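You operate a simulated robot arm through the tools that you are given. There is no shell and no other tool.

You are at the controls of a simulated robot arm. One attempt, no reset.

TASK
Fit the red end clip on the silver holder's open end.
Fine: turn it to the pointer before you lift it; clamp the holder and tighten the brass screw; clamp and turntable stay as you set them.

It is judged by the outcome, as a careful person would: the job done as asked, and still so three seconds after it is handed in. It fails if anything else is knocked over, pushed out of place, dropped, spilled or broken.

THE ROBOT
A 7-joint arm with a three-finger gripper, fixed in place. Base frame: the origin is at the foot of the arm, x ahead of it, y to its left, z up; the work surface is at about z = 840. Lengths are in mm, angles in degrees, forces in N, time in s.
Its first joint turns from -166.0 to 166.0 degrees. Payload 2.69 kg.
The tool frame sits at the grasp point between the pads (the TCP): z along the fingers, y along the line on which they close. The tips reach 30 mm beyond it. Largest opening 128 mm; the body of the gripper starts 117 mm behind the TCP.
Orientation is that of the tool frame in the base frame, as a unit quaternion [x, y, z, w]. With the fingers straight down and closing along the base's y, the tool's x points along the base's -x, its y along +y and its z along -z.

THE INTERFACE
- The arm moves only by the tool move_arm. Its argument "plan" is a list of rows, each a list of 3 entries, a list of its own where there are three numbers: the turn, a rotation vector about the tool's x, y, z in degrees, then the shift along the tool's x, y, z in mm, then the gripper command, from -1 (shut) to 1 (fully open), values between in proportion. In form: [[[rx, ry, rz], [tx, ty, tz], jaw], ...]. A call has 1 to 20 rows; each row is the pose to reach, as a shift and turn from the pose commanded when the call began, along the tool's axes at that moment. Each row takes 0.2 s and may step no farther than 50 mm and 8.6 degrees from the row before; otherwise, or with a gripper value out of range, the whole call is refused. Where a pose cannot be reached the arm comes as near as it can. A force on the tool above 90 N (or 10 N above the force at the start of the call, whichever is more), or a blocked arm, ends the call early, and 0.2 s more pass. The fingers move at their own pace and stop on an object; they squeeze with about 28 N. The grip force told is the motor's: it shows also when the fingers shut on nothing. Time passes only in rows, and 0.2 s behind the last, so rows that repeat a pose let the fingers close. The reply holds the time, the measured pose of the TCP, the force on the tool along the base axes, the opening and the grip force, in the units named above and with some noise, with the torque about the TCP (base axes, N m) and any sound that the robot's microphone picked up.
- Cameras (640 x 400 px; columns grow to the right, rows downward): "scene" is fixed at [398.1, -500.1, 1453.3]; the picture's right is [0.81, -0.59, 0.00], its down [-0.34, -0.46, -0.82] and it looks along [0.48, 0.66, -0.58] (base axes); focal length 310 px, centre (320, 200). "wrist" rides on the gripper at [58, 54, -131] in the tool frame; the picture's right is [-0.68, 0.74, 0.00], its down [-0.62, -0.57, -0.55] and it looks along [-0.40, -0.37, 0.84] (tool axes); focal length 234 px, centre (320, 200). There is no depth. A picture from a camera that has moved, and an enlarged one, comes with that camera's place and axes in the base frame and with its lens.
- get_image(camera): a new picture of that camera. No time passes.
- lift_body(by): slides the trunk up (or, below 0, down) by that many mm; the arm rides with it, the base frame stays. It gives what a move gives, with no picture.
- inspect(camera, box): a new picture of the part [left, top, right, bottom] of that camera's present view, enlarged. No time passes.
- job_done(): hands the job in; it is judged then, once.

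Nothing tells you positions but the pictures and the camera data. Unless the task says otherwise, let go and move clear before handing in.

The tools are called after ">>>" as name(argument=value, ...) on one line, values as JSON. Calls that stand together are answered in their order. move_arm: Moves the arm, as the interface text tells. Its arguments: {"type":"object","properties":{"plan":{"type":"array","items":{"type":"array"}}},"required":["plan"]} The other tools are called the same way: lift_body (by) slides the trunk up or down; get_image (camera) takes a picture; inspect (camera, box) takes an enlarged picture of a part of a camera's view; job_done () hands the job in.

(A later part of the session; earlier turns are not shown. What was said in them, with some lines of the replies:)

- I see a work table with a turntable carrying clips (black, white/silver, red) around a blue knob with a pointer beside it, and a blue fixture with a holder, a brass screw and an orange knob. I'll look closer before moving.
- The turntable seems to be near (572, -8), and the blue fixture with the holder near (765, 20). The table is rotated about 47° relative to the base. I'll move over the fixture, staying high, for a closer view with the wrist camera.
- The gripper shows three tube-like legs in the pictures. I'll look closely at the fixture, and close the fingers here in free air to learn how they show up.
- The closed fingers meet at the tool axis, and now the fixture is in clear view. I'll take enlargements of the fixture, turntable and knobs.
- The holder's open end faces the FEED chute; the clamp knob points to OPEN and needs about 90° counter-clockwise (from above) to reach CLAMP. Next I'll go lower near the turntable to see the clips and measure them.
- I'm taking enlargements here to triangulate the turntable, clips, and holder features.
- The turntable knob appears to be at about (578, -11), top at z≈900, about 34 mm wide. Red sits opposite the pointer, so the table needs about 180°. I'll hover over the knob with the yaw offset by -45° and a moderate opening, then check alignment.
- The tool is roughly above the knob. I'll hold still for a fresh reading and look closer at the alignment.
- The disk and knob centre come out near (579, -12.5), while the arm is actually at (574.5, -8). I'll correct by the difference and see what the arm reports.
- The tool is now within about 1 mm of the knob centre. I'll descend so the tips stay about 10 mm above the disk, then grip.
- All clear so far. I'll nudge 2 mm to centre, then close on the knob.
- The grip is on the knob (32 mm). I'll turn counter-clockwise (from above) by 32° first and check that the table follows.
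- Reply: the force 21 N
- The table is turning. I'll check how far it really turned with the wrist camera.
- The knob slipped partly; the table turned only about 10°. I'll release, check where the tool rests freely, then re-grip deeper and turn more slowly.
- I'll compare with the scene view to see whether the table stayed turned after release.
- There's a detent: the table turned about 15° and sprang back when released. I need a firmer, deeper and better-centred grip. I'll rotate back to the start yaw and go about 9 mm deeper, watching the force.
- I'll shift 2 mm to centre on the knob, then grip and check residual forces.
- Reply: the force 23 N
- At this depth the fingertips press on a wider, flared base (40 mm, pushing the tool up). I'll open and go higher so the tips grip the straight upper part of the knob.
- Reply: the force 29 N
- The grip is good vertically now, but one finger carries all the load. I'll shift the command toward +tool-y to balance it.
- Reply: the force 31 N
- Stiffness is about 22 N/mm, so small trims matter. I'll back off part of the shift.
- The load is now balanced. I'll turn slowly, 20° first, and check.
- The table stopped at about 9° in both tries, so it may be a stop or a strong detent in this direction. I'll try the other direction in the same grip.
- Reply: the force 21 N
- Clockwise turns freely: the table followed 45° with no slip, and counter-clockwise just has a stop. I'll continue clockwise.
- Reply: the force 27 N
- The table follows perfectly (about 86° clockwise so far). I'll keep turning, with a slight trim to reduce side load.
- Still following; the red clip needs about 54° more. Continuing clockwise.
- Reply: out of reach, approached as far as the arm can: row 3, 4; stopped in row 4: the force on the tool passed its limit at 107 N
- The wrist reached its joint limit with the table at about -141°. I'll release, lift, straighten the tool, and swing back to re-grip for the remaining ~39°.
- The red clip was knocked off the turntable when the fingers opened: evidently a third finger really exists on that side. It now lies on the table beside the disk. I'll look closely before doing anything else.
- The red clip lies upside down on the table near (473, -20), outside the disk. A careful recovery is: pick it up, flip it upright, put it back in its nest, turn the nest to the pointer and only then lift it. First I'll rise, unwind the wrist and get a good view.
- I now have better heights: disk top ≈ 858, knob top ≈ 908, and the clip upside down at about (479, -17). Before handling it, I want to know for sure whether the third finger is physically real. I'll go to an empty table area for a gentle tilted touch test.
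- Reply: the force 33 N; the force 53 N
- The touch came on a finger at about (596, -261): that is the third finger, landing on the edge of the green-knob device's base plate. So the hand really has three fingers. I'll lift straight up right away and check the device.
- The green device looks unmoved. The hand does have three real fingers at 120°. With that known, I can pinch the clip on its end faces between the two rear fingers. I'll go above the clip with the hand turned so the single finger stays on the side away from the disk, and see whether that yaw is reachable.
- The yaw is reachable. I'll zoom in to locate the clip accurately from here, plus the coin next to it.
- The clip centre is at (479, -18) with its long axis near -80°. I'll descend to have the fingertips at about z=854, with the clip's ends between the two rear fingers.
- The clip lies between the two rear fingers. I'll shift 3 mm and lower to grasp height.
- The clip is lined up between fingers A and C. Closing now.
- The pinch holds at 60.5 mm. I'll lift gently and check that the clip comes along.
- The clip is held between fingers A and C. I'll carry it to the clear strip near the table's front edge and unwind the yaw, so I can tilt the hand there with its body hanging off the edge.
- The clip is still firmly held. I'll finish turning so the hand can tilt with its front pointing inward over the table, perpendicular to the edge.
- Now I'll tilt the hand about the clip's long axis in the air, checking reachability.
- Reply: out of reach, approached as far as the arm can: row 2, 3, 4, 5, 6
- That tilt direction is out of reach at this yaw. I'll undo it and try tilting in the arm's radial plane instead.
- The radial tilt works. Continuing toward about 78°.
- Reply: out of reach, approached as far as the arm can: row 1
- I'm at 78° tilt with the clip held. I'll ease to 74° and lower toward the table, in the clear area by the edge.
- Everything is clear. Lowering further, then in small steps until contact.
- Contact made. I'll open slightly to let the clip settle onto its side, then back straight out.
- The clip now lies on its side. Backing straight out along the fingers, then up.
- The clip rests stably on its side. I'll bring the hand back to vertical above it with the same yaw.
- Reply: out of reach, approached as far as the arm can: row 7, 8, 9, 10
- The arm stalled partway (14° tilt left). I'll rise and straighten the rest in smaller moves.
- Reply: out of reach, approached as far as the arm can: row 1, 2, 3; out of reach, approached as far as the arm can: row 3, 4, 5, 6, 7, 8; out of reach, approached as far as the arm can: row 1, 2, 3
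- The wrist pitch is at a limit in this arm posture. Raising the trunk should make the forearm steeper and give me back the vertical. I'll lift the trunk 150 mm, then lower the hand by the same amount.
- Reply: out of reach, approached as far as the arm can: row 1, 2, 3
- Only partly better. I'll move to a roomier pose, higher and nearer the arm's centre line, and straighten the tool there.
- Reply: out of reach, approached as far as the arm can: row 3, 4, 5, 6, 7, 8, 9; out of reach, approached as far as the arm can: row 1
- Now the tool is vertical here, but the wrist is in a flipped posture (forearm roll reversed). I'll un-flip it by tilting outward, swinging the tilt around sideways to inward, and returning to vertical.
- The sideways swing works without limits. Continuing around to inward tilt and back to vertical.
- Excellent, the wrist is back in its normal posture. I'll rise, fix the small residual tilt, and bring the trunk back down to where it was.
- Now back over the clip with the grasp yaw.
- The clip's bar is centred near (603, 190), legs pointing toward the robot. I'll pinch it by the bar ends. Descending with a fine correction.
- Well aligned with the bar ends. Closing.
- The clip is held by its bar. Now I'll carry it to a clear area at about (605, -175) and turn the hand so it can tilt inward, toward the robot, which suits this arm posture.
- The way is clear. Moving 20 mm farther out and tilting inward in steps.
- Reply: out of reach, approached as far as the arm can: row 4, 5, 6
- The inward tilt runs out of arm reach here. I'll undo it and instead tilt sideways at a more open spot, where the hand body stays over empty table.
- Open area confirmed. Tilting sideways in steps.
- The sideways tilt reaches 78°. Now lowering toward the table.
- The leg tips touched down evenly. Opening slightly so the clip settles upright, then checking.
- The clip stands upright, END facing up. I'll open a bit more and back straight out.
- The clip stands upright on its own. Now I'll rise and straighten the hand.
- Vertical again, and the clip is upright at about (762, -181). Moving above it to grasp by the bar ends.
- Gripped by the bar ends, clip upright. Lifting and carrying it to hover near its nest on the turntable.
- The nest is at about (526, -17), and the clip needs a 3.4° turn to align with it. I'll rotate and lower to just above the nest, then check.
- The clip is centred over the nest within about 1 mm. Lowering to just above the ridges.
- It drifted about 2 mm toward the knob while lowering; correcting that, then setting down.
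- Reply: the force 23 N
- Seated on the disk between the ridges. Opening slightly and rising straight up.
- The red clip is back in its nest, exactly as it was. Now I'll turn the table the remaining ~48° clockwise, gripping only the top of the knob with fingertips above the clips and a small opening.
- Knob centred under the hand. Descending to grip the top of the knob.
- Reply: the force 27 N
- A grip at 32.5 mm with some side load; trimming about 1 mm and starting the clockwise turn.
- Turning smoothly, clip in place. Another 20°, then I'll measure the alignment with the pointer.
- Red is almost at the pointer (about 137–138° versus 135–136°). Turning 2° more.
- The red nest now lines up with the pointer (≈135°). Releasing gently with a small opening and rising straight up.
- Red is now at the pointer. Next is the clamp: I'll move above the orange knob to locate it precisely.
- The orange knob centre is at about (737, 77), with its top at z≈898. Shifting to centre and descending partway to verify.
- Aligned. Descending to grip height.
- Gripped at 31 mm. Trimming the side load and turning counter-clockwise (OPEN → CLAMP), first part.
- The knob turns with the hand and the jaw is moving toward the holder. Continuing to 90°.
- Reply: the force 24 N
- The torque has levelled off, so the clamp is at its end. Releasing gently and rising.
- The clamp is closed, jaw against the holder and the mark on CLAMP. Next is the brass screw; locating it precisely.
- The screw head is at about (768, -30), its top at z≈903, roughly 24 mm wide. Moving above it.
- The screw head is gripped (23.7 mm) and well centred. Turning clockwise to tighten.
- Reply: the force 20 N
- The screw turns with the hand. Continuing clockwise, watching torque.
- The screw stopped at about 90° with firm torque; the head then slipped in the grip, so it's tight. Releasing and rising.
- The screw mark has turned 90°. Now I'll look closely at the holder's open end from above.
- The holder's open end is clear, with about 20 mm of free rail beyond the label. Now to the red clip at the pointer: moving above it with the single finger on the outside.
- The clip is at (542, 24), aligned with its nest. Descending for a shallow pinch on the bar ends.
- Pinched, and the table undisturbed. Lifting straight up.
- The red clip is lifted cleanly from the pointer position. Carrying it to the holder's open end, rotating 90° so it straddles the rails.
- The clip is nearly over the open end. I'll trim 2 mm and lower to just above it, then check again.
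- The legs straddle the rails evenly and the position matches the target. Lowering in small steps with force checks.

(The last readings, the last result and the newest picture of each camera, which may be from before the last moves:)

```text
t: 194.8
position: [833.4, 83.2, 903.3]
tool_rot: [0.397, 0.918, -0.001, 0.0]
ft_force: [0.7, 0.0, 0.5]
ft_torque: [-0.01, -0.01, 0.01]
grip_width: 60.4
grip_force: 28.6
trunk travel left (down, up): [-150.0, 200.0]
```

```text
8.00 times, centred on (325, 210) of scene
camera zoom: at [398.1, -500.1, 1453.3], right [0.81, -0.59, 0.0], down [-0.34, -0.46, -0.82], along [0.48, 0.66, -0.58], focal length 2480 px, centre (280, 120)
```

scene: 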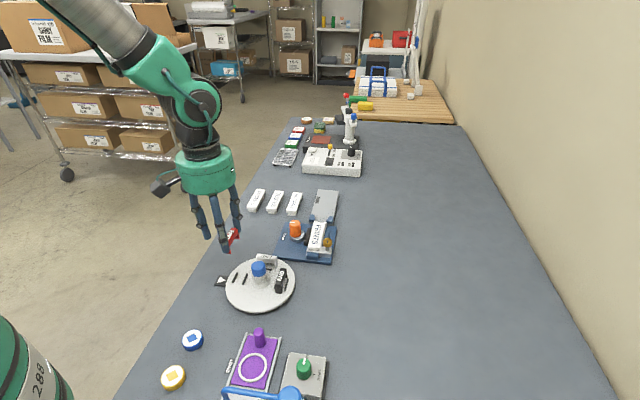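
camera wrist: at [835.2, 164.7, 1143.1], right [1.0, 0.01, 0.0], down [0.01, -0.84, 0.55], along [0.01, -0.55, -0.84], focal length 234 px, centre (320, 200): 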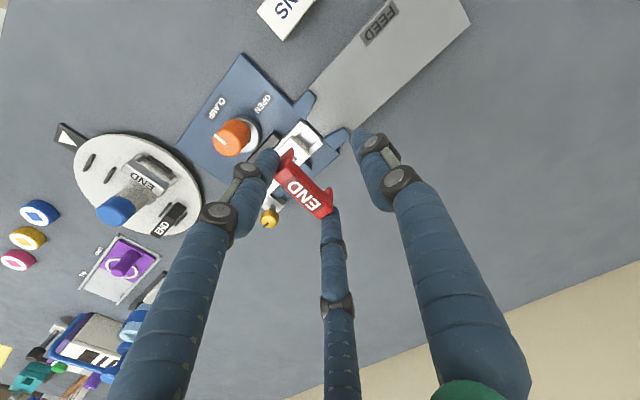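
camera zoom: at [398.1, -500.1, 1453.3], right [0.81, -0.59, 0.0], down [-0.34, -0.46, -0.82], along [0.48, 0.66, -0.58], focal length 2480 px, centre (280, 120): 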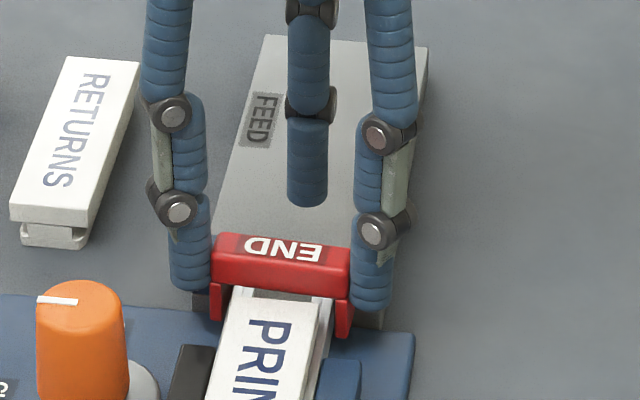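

>>> move_arm(plan=[[[0, 0, 0], [0, 0, 2], -1], [[0, 0, 0], [0, 0, 4], -1], [[0, 0, 0], [0, 0, 4], -1]])

>>> move_arm(plan=[[[0, 0, 0], [0, 0, 1.5], -1], [[0, 0, 0], [0, 0, 2.5], -1], [[0, 0, 0], [0, 0, 2.5], -1]])

>>> inspect(camera="wrist", box=[220, 90, 400, 240])

>>> inspect(camera="scene", box=[300, 185, 350, 235])

```text
t: 195.6
position: [833.9, 82.5, 899.2]
tool_rot: [0.397, 0.918, 0.0, 0.0]
ft_force: [-0.5, -0.1, 0.2]
ft_torque: [0.01, 0.03, 0.03]
grip_width: 60.4
grip_force: 27.3
trunk travel left (down, up): [-150.0, 200.0]
```

```text
t: 196.4
position: [832.8, 81.6, 897.3]
tool_rot: [0.397, 0.918, 0.0, -0.001]
ft_force: [-0.4, -1.1, -0.7]
ft_torque: [-0.02, 0.01, 0.01]
grip_width: 60.4
grip_force: 28.3
trunk travel left (down, up): [-150.0, 200.0]
```

```text
2.67 times, centred on (310, 165) of wrist
camera zoom: at [832.3, 162.3, 1029.4], right [1.0, 0.01, 0.0], down [0.01, -0.84, 0.55], along [0.01, -0.55, -0.84], focal length 624 px, centre (347, 293)
```

zoom: 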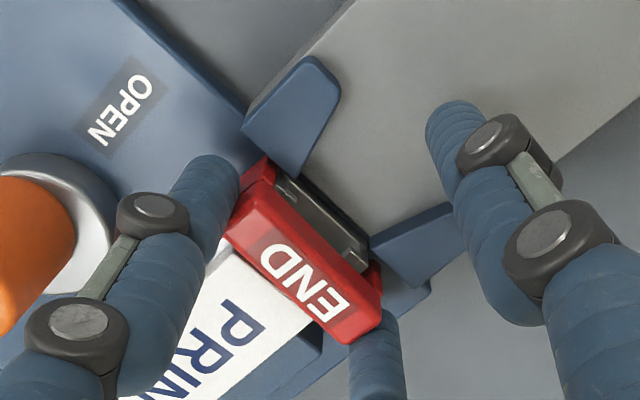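

```text
8.00 times, centred on (325, 210) of scene
camera zoom: at [398.1, -500.1, 1453.3], right [0.81, -0.59, 0.0], down [-0.34, -0.46, -0.82], along [0.48, 0.66, -0.58], focal length 2480 px, centre (280, 120)
```

zoom: 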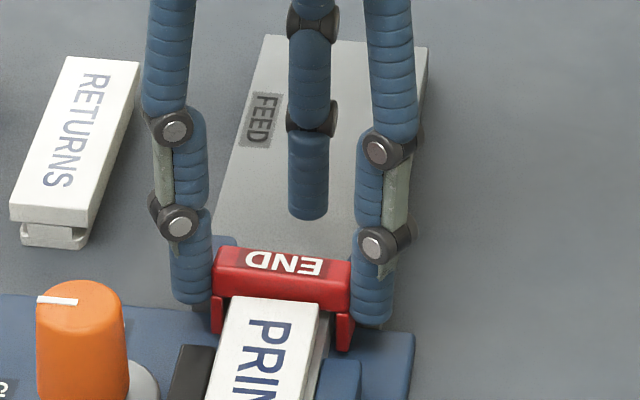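

>>> move_arm(plan=[[[0, 0, 0], [0, 0.4, 1], -1], [[0, 0, 0], [0, 0.4, 2], -1], [[0, 0, 0], [0, 0.4, 2], -1]])

>>> move_arm(plan=[[[0, 0, 0], [0, 0, 1], -1], [[0, 0, 0], [0, 0, 2], -1], [[0, 0, 0], [0, 0, 2], -1]])

```text
t: 197.2
position: [832.9, 82.0, 895.9]
tool_rot: [0.396, 0.918, 0.0, 0.001]
ft_force: [-0.6, -0.9, 0.1]
ft_torque: [-0.02, -0.02, 0.01]
grip_width: 60.3
grip_force: 28.2
trunk travel left (down, up): [-150.0, 200.0]
```

```text
t: 198.0
position: [834.8, 82.2, 894.4]
tool_rot: [0.397, 0.918, 0.0, 0.001]
ft_force: [-1.8, -0.6, 5.6]
ft_torque: [-0.05, 0.24, 0.01]
grip_width: 60.3
grip_force: 27.6
trunk travel left (down, up): [-150.0, 200.0]
```

>>> inspect(camera="wrist", box=[250, 110, 370, 220])

>>> inspect(camera="scene", box=[305, 190, 345, 225])

```text
3.64 times, centred on (310, 165) of wrist
camera zoom: at [832.5, 163.0, 1026.2], right [1.0, 0.01, 0.0], down [0.01, -0.84, 0.55], along [0.01, -0.55, -0.84], focal length 852 px, centre (356, 327)
```

zoom: 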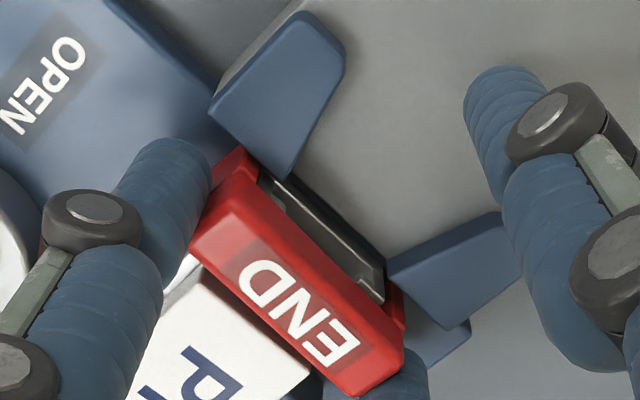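

```text
11.43 times, centred on (325, 208) of scene
camera zoom: at [398.1, -500.1, 1453.3], right [0.81, -0.59, 0.0], down [-0.34, -0.46, -0.82], along [0.48, 0.66, -0.58], focal length 3542 px, centre (263, 114)
```

zoom: 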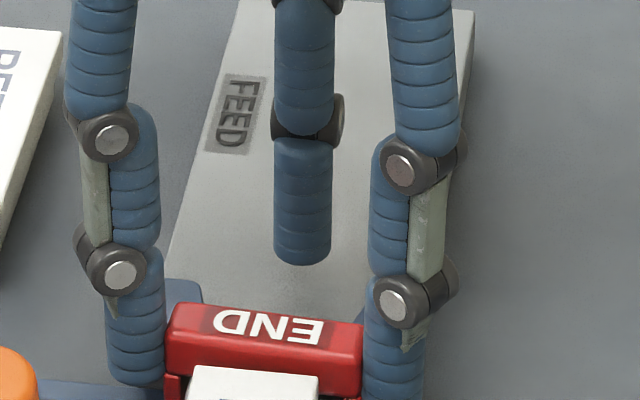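

>>> move_arm(plan=[[[0, 0, 0], [0, 0, 0.5], -1], [[0, 0, 0], [0, 0, 1], -1], [[0, 0, 0], [0, 0, 1], -1]])

```text
t: 198.8
position: [833.5, 83.5, 895.4]
tool_rot: [0.396, 0.918, 0.0, 0.002]
ft_force: [-1.6, -3.9, 12.7]
ft_torque: [-0.24, 0.25, 0.03]
grip_width: 60.4
grip_force: 28.3
trunk travel left (down, up): [-150.0, 200.0]
```

>>> move_arm(plan=[[[0, 0, 0], [0, 0, 0.7], -1], [[0, 0, 0], [0, 0, 1.4], -1], [[0, 0, 0], [0, 0, 1.4], -1]])

>>> inspect(camera="scene", box=[300, 190, 350, 235])

>>> inspect(camera="wrist", box=[250, 110, 370, 220])

```text
t: 199.6
position: [833.6, 83.1, 894.0]
tool_rot: [0.396, 0.918, 0.0, 0.002]
ft_force: [1.8, 0.4, 25.0]
ft_torque: [-0.24, 0.26, 0.01]
grip_width: 60.4
grip_force: 28.1
trunk travel left (down, up): [-150.0, 200.0]
```

```text
8.89 times, centred on (325, 212) of scene
camera zoom: at [398.1, -500.1, 1453.3], right [0.81, -0.59, 0.0], down [-0.34, -0.46, -0.82], along [0.48, 0.66, -0.58], focal length 2755 px, centre (276, 89)
```

zoom: 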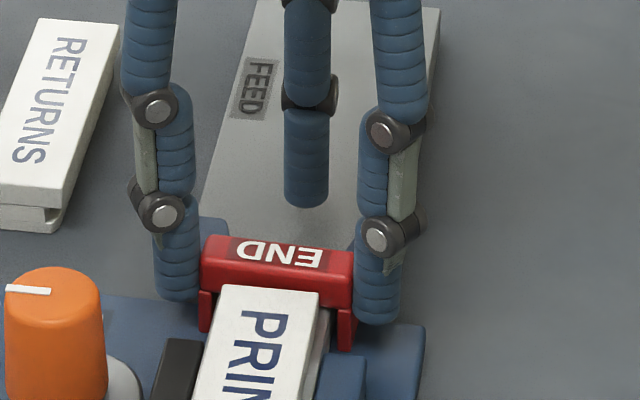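

```text
3.64 times, centred on (310, 165) of wrist
camera zoom: at [832.2, 163.2, 1025.2], right [1.0, 0.01, 0.0], down [0.01, -0.84, 0.55], along [0.01, -0.55, -0.84], focal length 852 px, centre (356, 327)
```

zoom: 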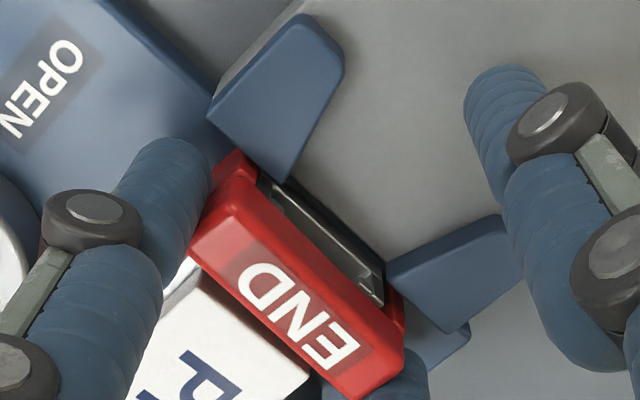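

The clip is seated evenly on both rails (load centred under it). Relaxing the push, then opening and rising straight up.

>>> move_arm(plan=[[[0, 0, 0], [0, 0, -1.5], -1], [[0, 0, 0], [0, 0, -1.5], -0.04], [[0, 0, 0], [0, 0, -1.5], 0.03], [[0, 0, 0], [0, 0, -1.5], 0.1], [[0, 0, 0], [0, 0, -1.5], 0.1], [[0, 0, 0], [0, 0, -1.5], 0.1]])

>>> inspect(camera="scene", box=[300, 190, 350, 235])

>>> inspect(camera="wrist", box=[240, 100, 380, 230])

```text
t: 201.0
position: [831.9, 82.2, 894.1]
tool_rot: [0.396, 0.918, 0.0, 0.001]
ft_force: [0.1, 1.1, -0.3]
ft_torque: [-0.01, 0.01, 0.01]
grip_width: 70.2
grip_force: 0.1
trunk travel left (down, up): [-150.0, 200.0]
```

```text
8.89 times, centred on (325, 212) of scene
camera zoom: at [398.1, -500.1, 1453.3], right [0.81, -0.59, 0.0], down [-0.34, -0.46, -0.82], along [0.48, 0.66, -0.58], focal length 2755 px, centre (276, 89)
```

zoom: 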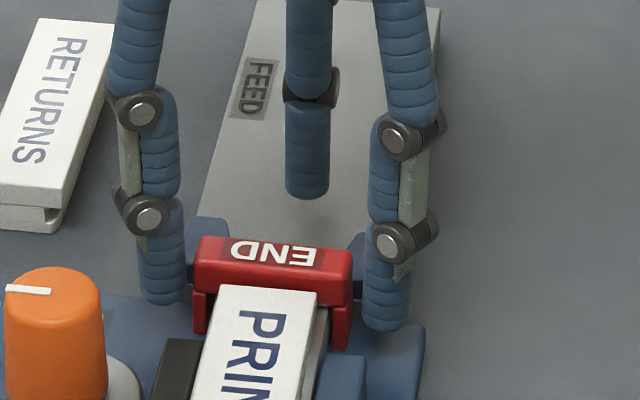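

```text
3.08 times, centred on (310, 165) of wrist
camera zoom: at [832.2, 163.3, 1024.5], right [1.0, 0.01, 0.0], down [0.01, -0.84, 0.55], along [0.01, -0.55, -0.84], focal length 720 px, centre (351, 308)
```

zoom: 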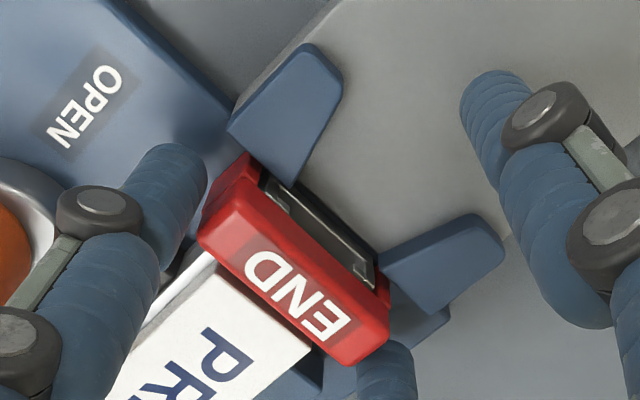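

Released. Rising straight up, away from the clip.

>>> move_arm(plan=[[[0, 0, 0], [0, 0, -5], 0.1], [[0, 0, 0], [0, 0, -15], 0.1], [[0, 0, 0], [0, 0, -35], 0.1], [[0, 0, 0], [0, 0, -70], 0.1], [[0, 0, 0], [0, 0, -100], 0], [[0, 0, 0], [0, 0, -120], -0.5], [[0, 0, 0], [0, 0, -120], -1]])

>>> get_image(camera="wrist")

>>> inspect(camera="wrist", box=[250, 60, 370, 180])

>>> inspect(camera="scene", box=[290, 180, 350, 240])

```text
t: 202.6
position: [836.3, 81.6, 1015.3]
tool_rot: [0.396, 0.918, 0.001, 0.0]
ft_force: [-0.6, 0.5, -0.1]
ft_torque: [-0.02, -0.01, 0.0]
grip_width: 2.0
grip_force: 27.8
trunk travel left (down, up): [-150.0, 200.0]
```

```text
taken
camera wrist: at [834.6, 161.3, 1146.4], right [1.0, 0.01, 0.0], down [0.01, -0.84, 0.55], along [0.01, -0.55, -0.84], focal length 234 px, centre (320, 200)
```

wrist: 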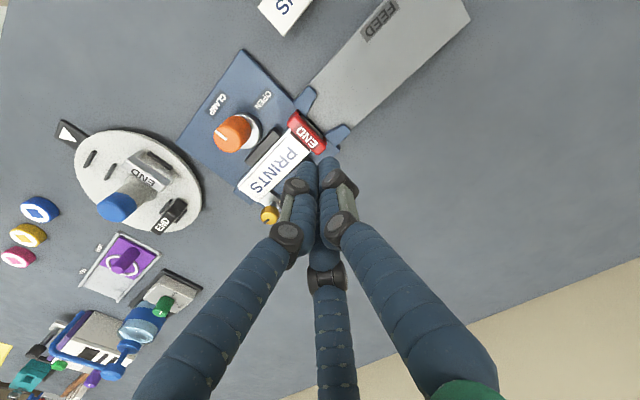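

```text
3.33 times, centred on (310, 120) of wrist
camera zoom: at [834.6, 161.3, 1146.4], right [1.0, 0.01, 0.0], down [0.01, -0.84, 0.55], along [0.01, -0.55, -0.84], focal length 781 px, centre (353, 467)
```

zoom: 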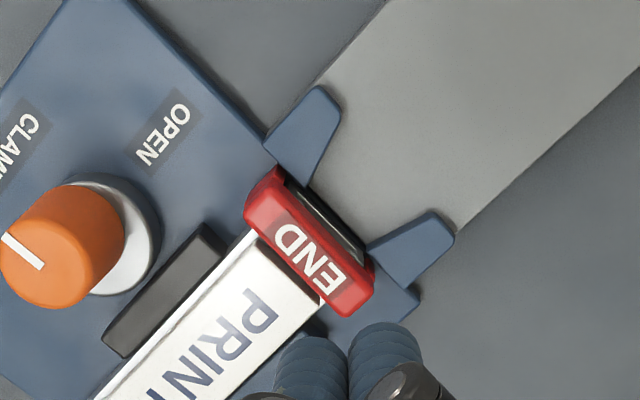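

```text
6.67 times, centred on (320, 210) of scene
camera zoom: at [398.1, -500.1, 1453.3], right [0.81, -0.59, 0.0], down [-0.34, -0.46, -0.82], along [0.48, 0.66, -0.58], focal length 2066 px, centre (320, 133)
```

zoom: 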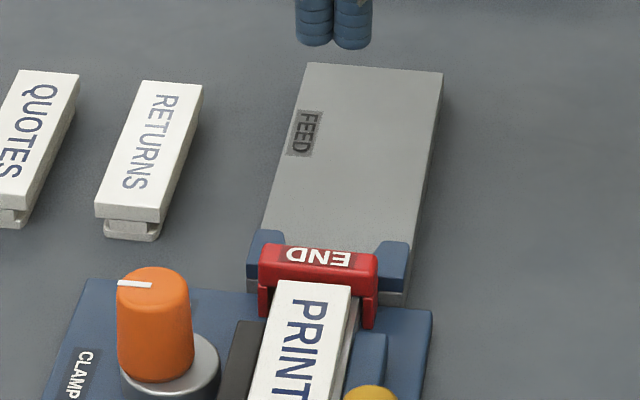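

The clip sits on the open end. I'll examine the fit closely from different views.

>>> inspect(camera="scene", box=[305, 200, 340, 230])

>>> inspect(camera="wrist", box=[275, 95, 345, 165])

```text
13.33 times, centred on (322, 215) of scene
camera zoom: at [398.1, -500.1, 1453.3], right [0.81, -0.59, 0.0], down [-0.34, -0.46, -0.82], along [0.48, 0.66, -0.58], focal length 4133 px, centre (287, 0)
```

zoom: 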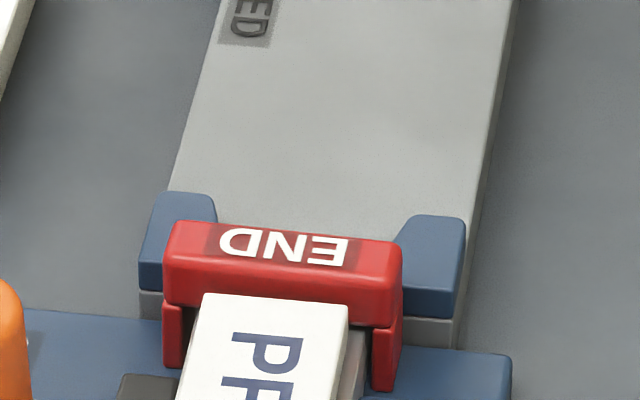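

```text
5.71 times, centred on (310, 130) of wrist
camera zoom: at [834.6, 161.3, 1146.4], right [1.0, 0.01, 0.0], down [0.01, -0.84, 0.55], along [0.01, -0.55, -0.84], focal length 1338 px, centre (377, 600)
```

zoom: 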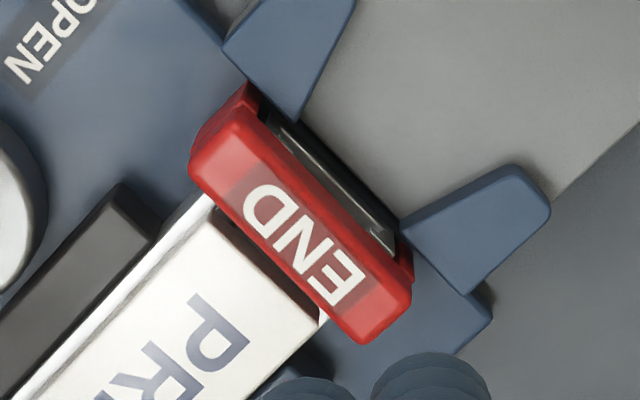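

The clip straddles both rails between the label's end and the holder's end. I'll take one more view from the other side to confirm seating height and that the clamp, screw and turntable are as set.

>>> move_arm(plan=[[[0, 0, -7.5], [3, 3, -10], -1], [[0, 0, -15], [6, 6, -20], -1], [[0, 0, -22.5], [8, 9, -20], -1], [[0, 0, -30], [10, 12, -20], -1], [[0, 0, -37.5], [10, 15, -20], -1], [[0, 0, -45], [10, 18, -20], -1], [[0, 0, -52.5], [10, 21, -20], -1], [[0, 0, -60], [10, 24, -20], -1], [[0, 0, -67.5], [10, 27, -20], -1], [[0, 0, -75], [10, 30, -20], -1], [[0, 0, -82.5], [10, 33, -20], -1], [[0, 0, -90], [10, 36, -20], -1], [[0, 0, -97.5], [10, 39, -20], -1], [[0, 0, -105], [10, 42, -20], -1], [[0, 0, -112.5], [10, 45, -20], -1], [[0, 0, -120], [10, 48, -20], -1], [[0, 0, -127.5], [10, 50, -20], -1], [[0, 0, -134], [10, 50, 10], -1], [[0, 0, -134], [10, 50, 30], -1], [[0, 0, -134], [10, 50, 30], -1]])

>>> get_image(camera="wrist")

>>> inspect(camera="wrist", box=[260, 60, 380, 170])

>>> get_image(camera="scene")

```text
t: 206.8
position: [863.5, 123.0, 983.9]
tool_rot: [-0.69, 0.724, 0.0, 0.001]
ft_force: [1.3, 0.6, -0.2]
ft_torque: [-0.02, -0.01, -0.04]
grip_width: 2.3
grip_force: 28.1
trunk travel left (down, up): [-150.0, 200.0]
```

```text
taken
camera wrist: at [807.5, 68.6, 1115.5], right [-0.7, 0.71, 0.0], down [0.59, 0.59, 0.55], along [0.39, 0.39, -0.84], focal length 234 px, centre (320, 200)
```

wrist: 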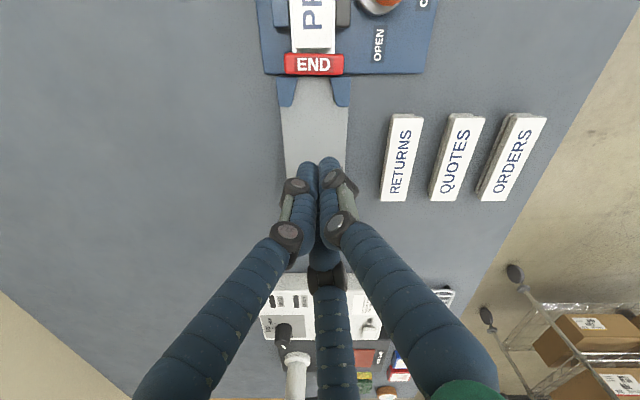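

```text
3.64 times, centred on (320, 115) of wrist
camera zoom: at [807.5, 68.6, 1115.5], right [-0.7, 0.71, 0.0], down [0.59, 0.59, 0.55], along [0.39, 0.39, -0.84], focal length 852 px, centre (320, 509)
```

zoom: 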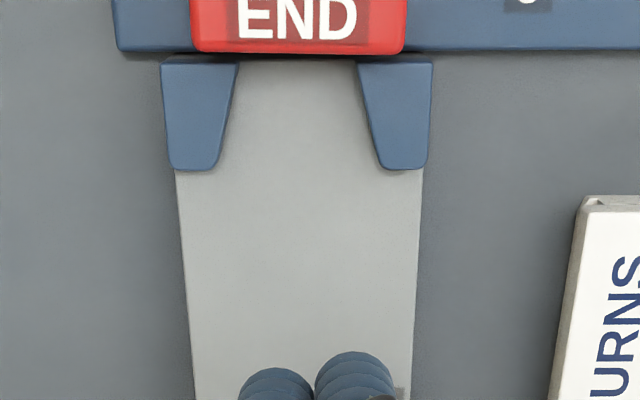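

```text
taken
```

scene: 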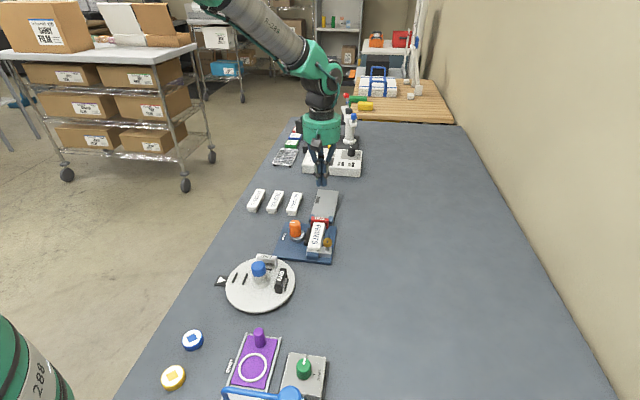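

>>> inspect(camera="wrist", box=[260, 0, 380, 100])

>>> inspect(camera="scene", box=[260, 185, 350, 270])

>>> inspect(camera="scene", box=[200, 240, 310, 320])

```text
4.00 times, centred on (320, 50) of wrist
camera zoom: at [807.5, 68.6, 1115.5], right [-0.7, 0.71, 0.0], down [0.59, 0.59, 0.55], along [0.39, 0.39, -0.84], focal length 937 px, centre (320, 800)
```

zoom: 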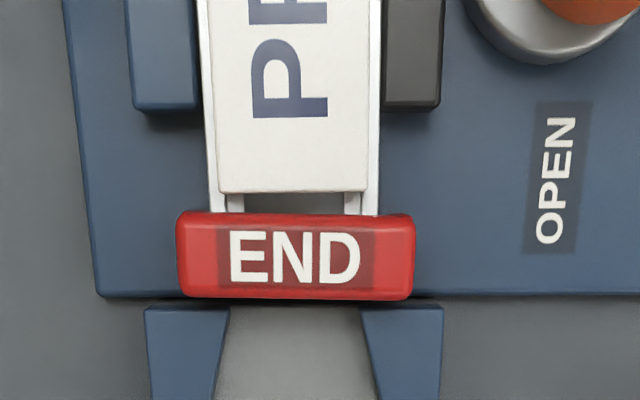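

```text
4.71 times, centred on (305, 228) of scene
camera zoom: at [398.1, -500.1, 1453.3], right [0.81, -0.59, 0.0], down [-0.34, -0.46, -0.82], along [0.48, 0.66, -0.58], focal length 1459 px, centre (391, 71)
```

zoom: 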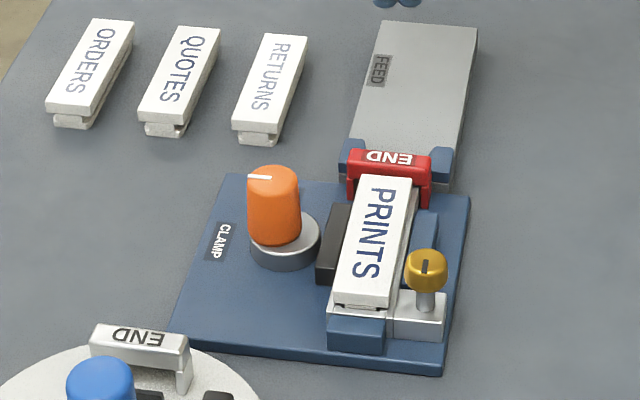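

```text
5.00 times, centred on (255, 280) of scene
camera zoom: at [398.1, -500.1, 1453.3], right [0.81, -0.59, 0.0], down [-0.34, -0.46, -0.82], along [0.48, 0.66, -0.58], focal length 1550 px, centre (645, -200)
```

zoom: 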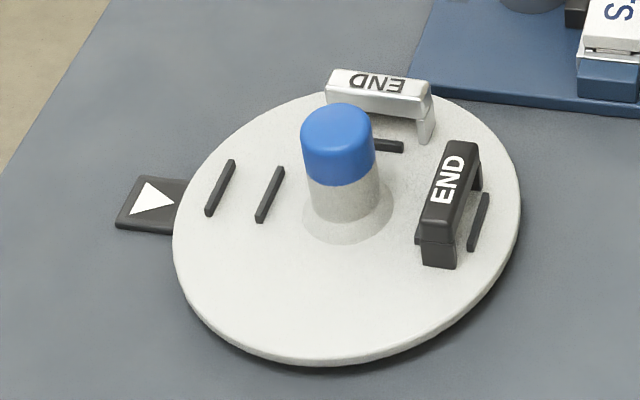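

Seen from straight above, the clip sits square across both rails at the open end. The jaw is closed on CLAMP, the screw is turned home, and the red nest is at the pointer. Moving the arm clear before handing in.

>>> move_arm(plan=[[[0, 0, 0], [0, 0, -30], -1], [[0, 0, 0], [0, 0, -70], -1], [[0, 0, 0], [0, 0, -110], -1], [[0, 0, 0], [0, 0, -150], -1], [[0, 0, 0], [0, 0, -150], -1], [[0, 0, 0], [0, 0, -150], -1]])

>>> get_image(camera="scene")

>>> get_image(camera="wrist")

```text
t: 208.2
position: [862.8, 124.7, 1134.4]
tool_rot: [-0.69, 0.723, 0.0, 0.0]
ft_force: [-0.1, -0.2, -0.4]
ft_torque: [0.0, 0.0, 0.01]
grip_width: 2.1
grip_force: 27.7
trunk travel left (down, up): [-150.0, 200.0]
```

```text
taken
```

scene: 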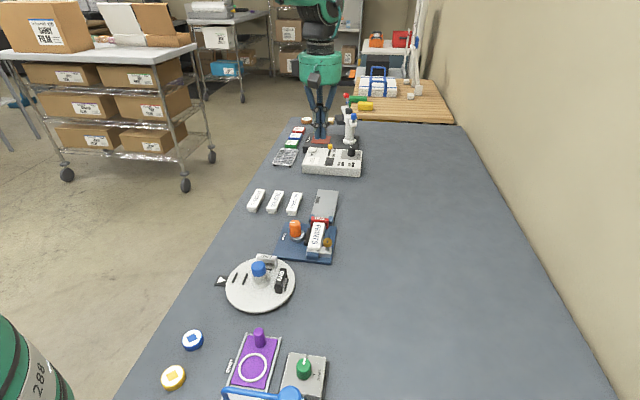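

```text
taken
camera wrist: at [804.9, 70.3, 1265.3], right [-0.7, 0.71, 0.0], down [0.59, 0.59, 0.55], along [0.39, 0.39, -0.84], focal length 234 px, centre (320, 200)
```

wrist: 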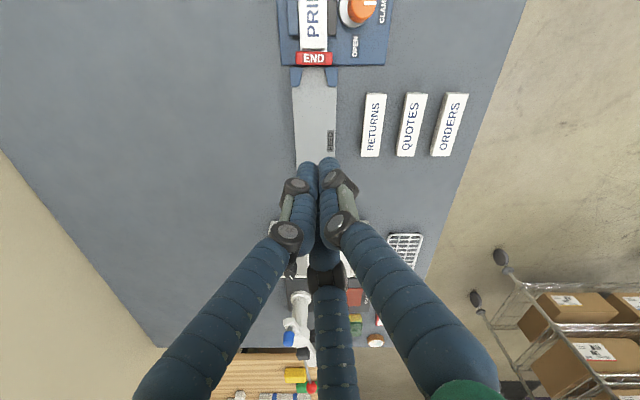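

The arm is clear and everything looks stable: clip on the holder's open end, holder clamped, screw tight, turntable with the red station at the pointer. Handing in. For the record, during the first turning attempt the hand knocked the red clip off the turntable; I put it back in its nest, turned it to the pointer, and only then lifted it to fit it. A fingertip also pressed briefly on the edge of the green-knob device's base plate, and I saw no change to it afterwards.

>>> job_done()

```text
The job is handed in.
```

The red end clip is on the silver holder's open end, but I knocked it off the turntable once before I got it there.

- **Clip:** it sits square across both rails at the open end. I pressed it down with about 25 N, and the load was even on both sides.
- **Turntable:** I turned the red clip to the pointer before lifting it for the fit, and the table still stands there.
- **Clamp:** the knob is at CLAMP and the jaw is against the holder.
- **Brass screw:** I turned it clockwise about 90° until it stopped turning and the head slipped in the grip.

Two things went wrong along the way:

- **Clip knocked off:** on the first attempt to turn the table, a finger knocked the red clip off and it landed upside down beside the disk. I picked it up, flipped it and put it back in its nest. Only then did I turn it to the pointer and lift it. If the first lift is what counts, that part was not done as you asked.
- **Green-knob device touched:** while testing the fingers, one fingertip pressed on the edge of that device's base plate with up to about 50 N. It looked unchanged afterwards.

In the last pictures nothing else appears to have moved.
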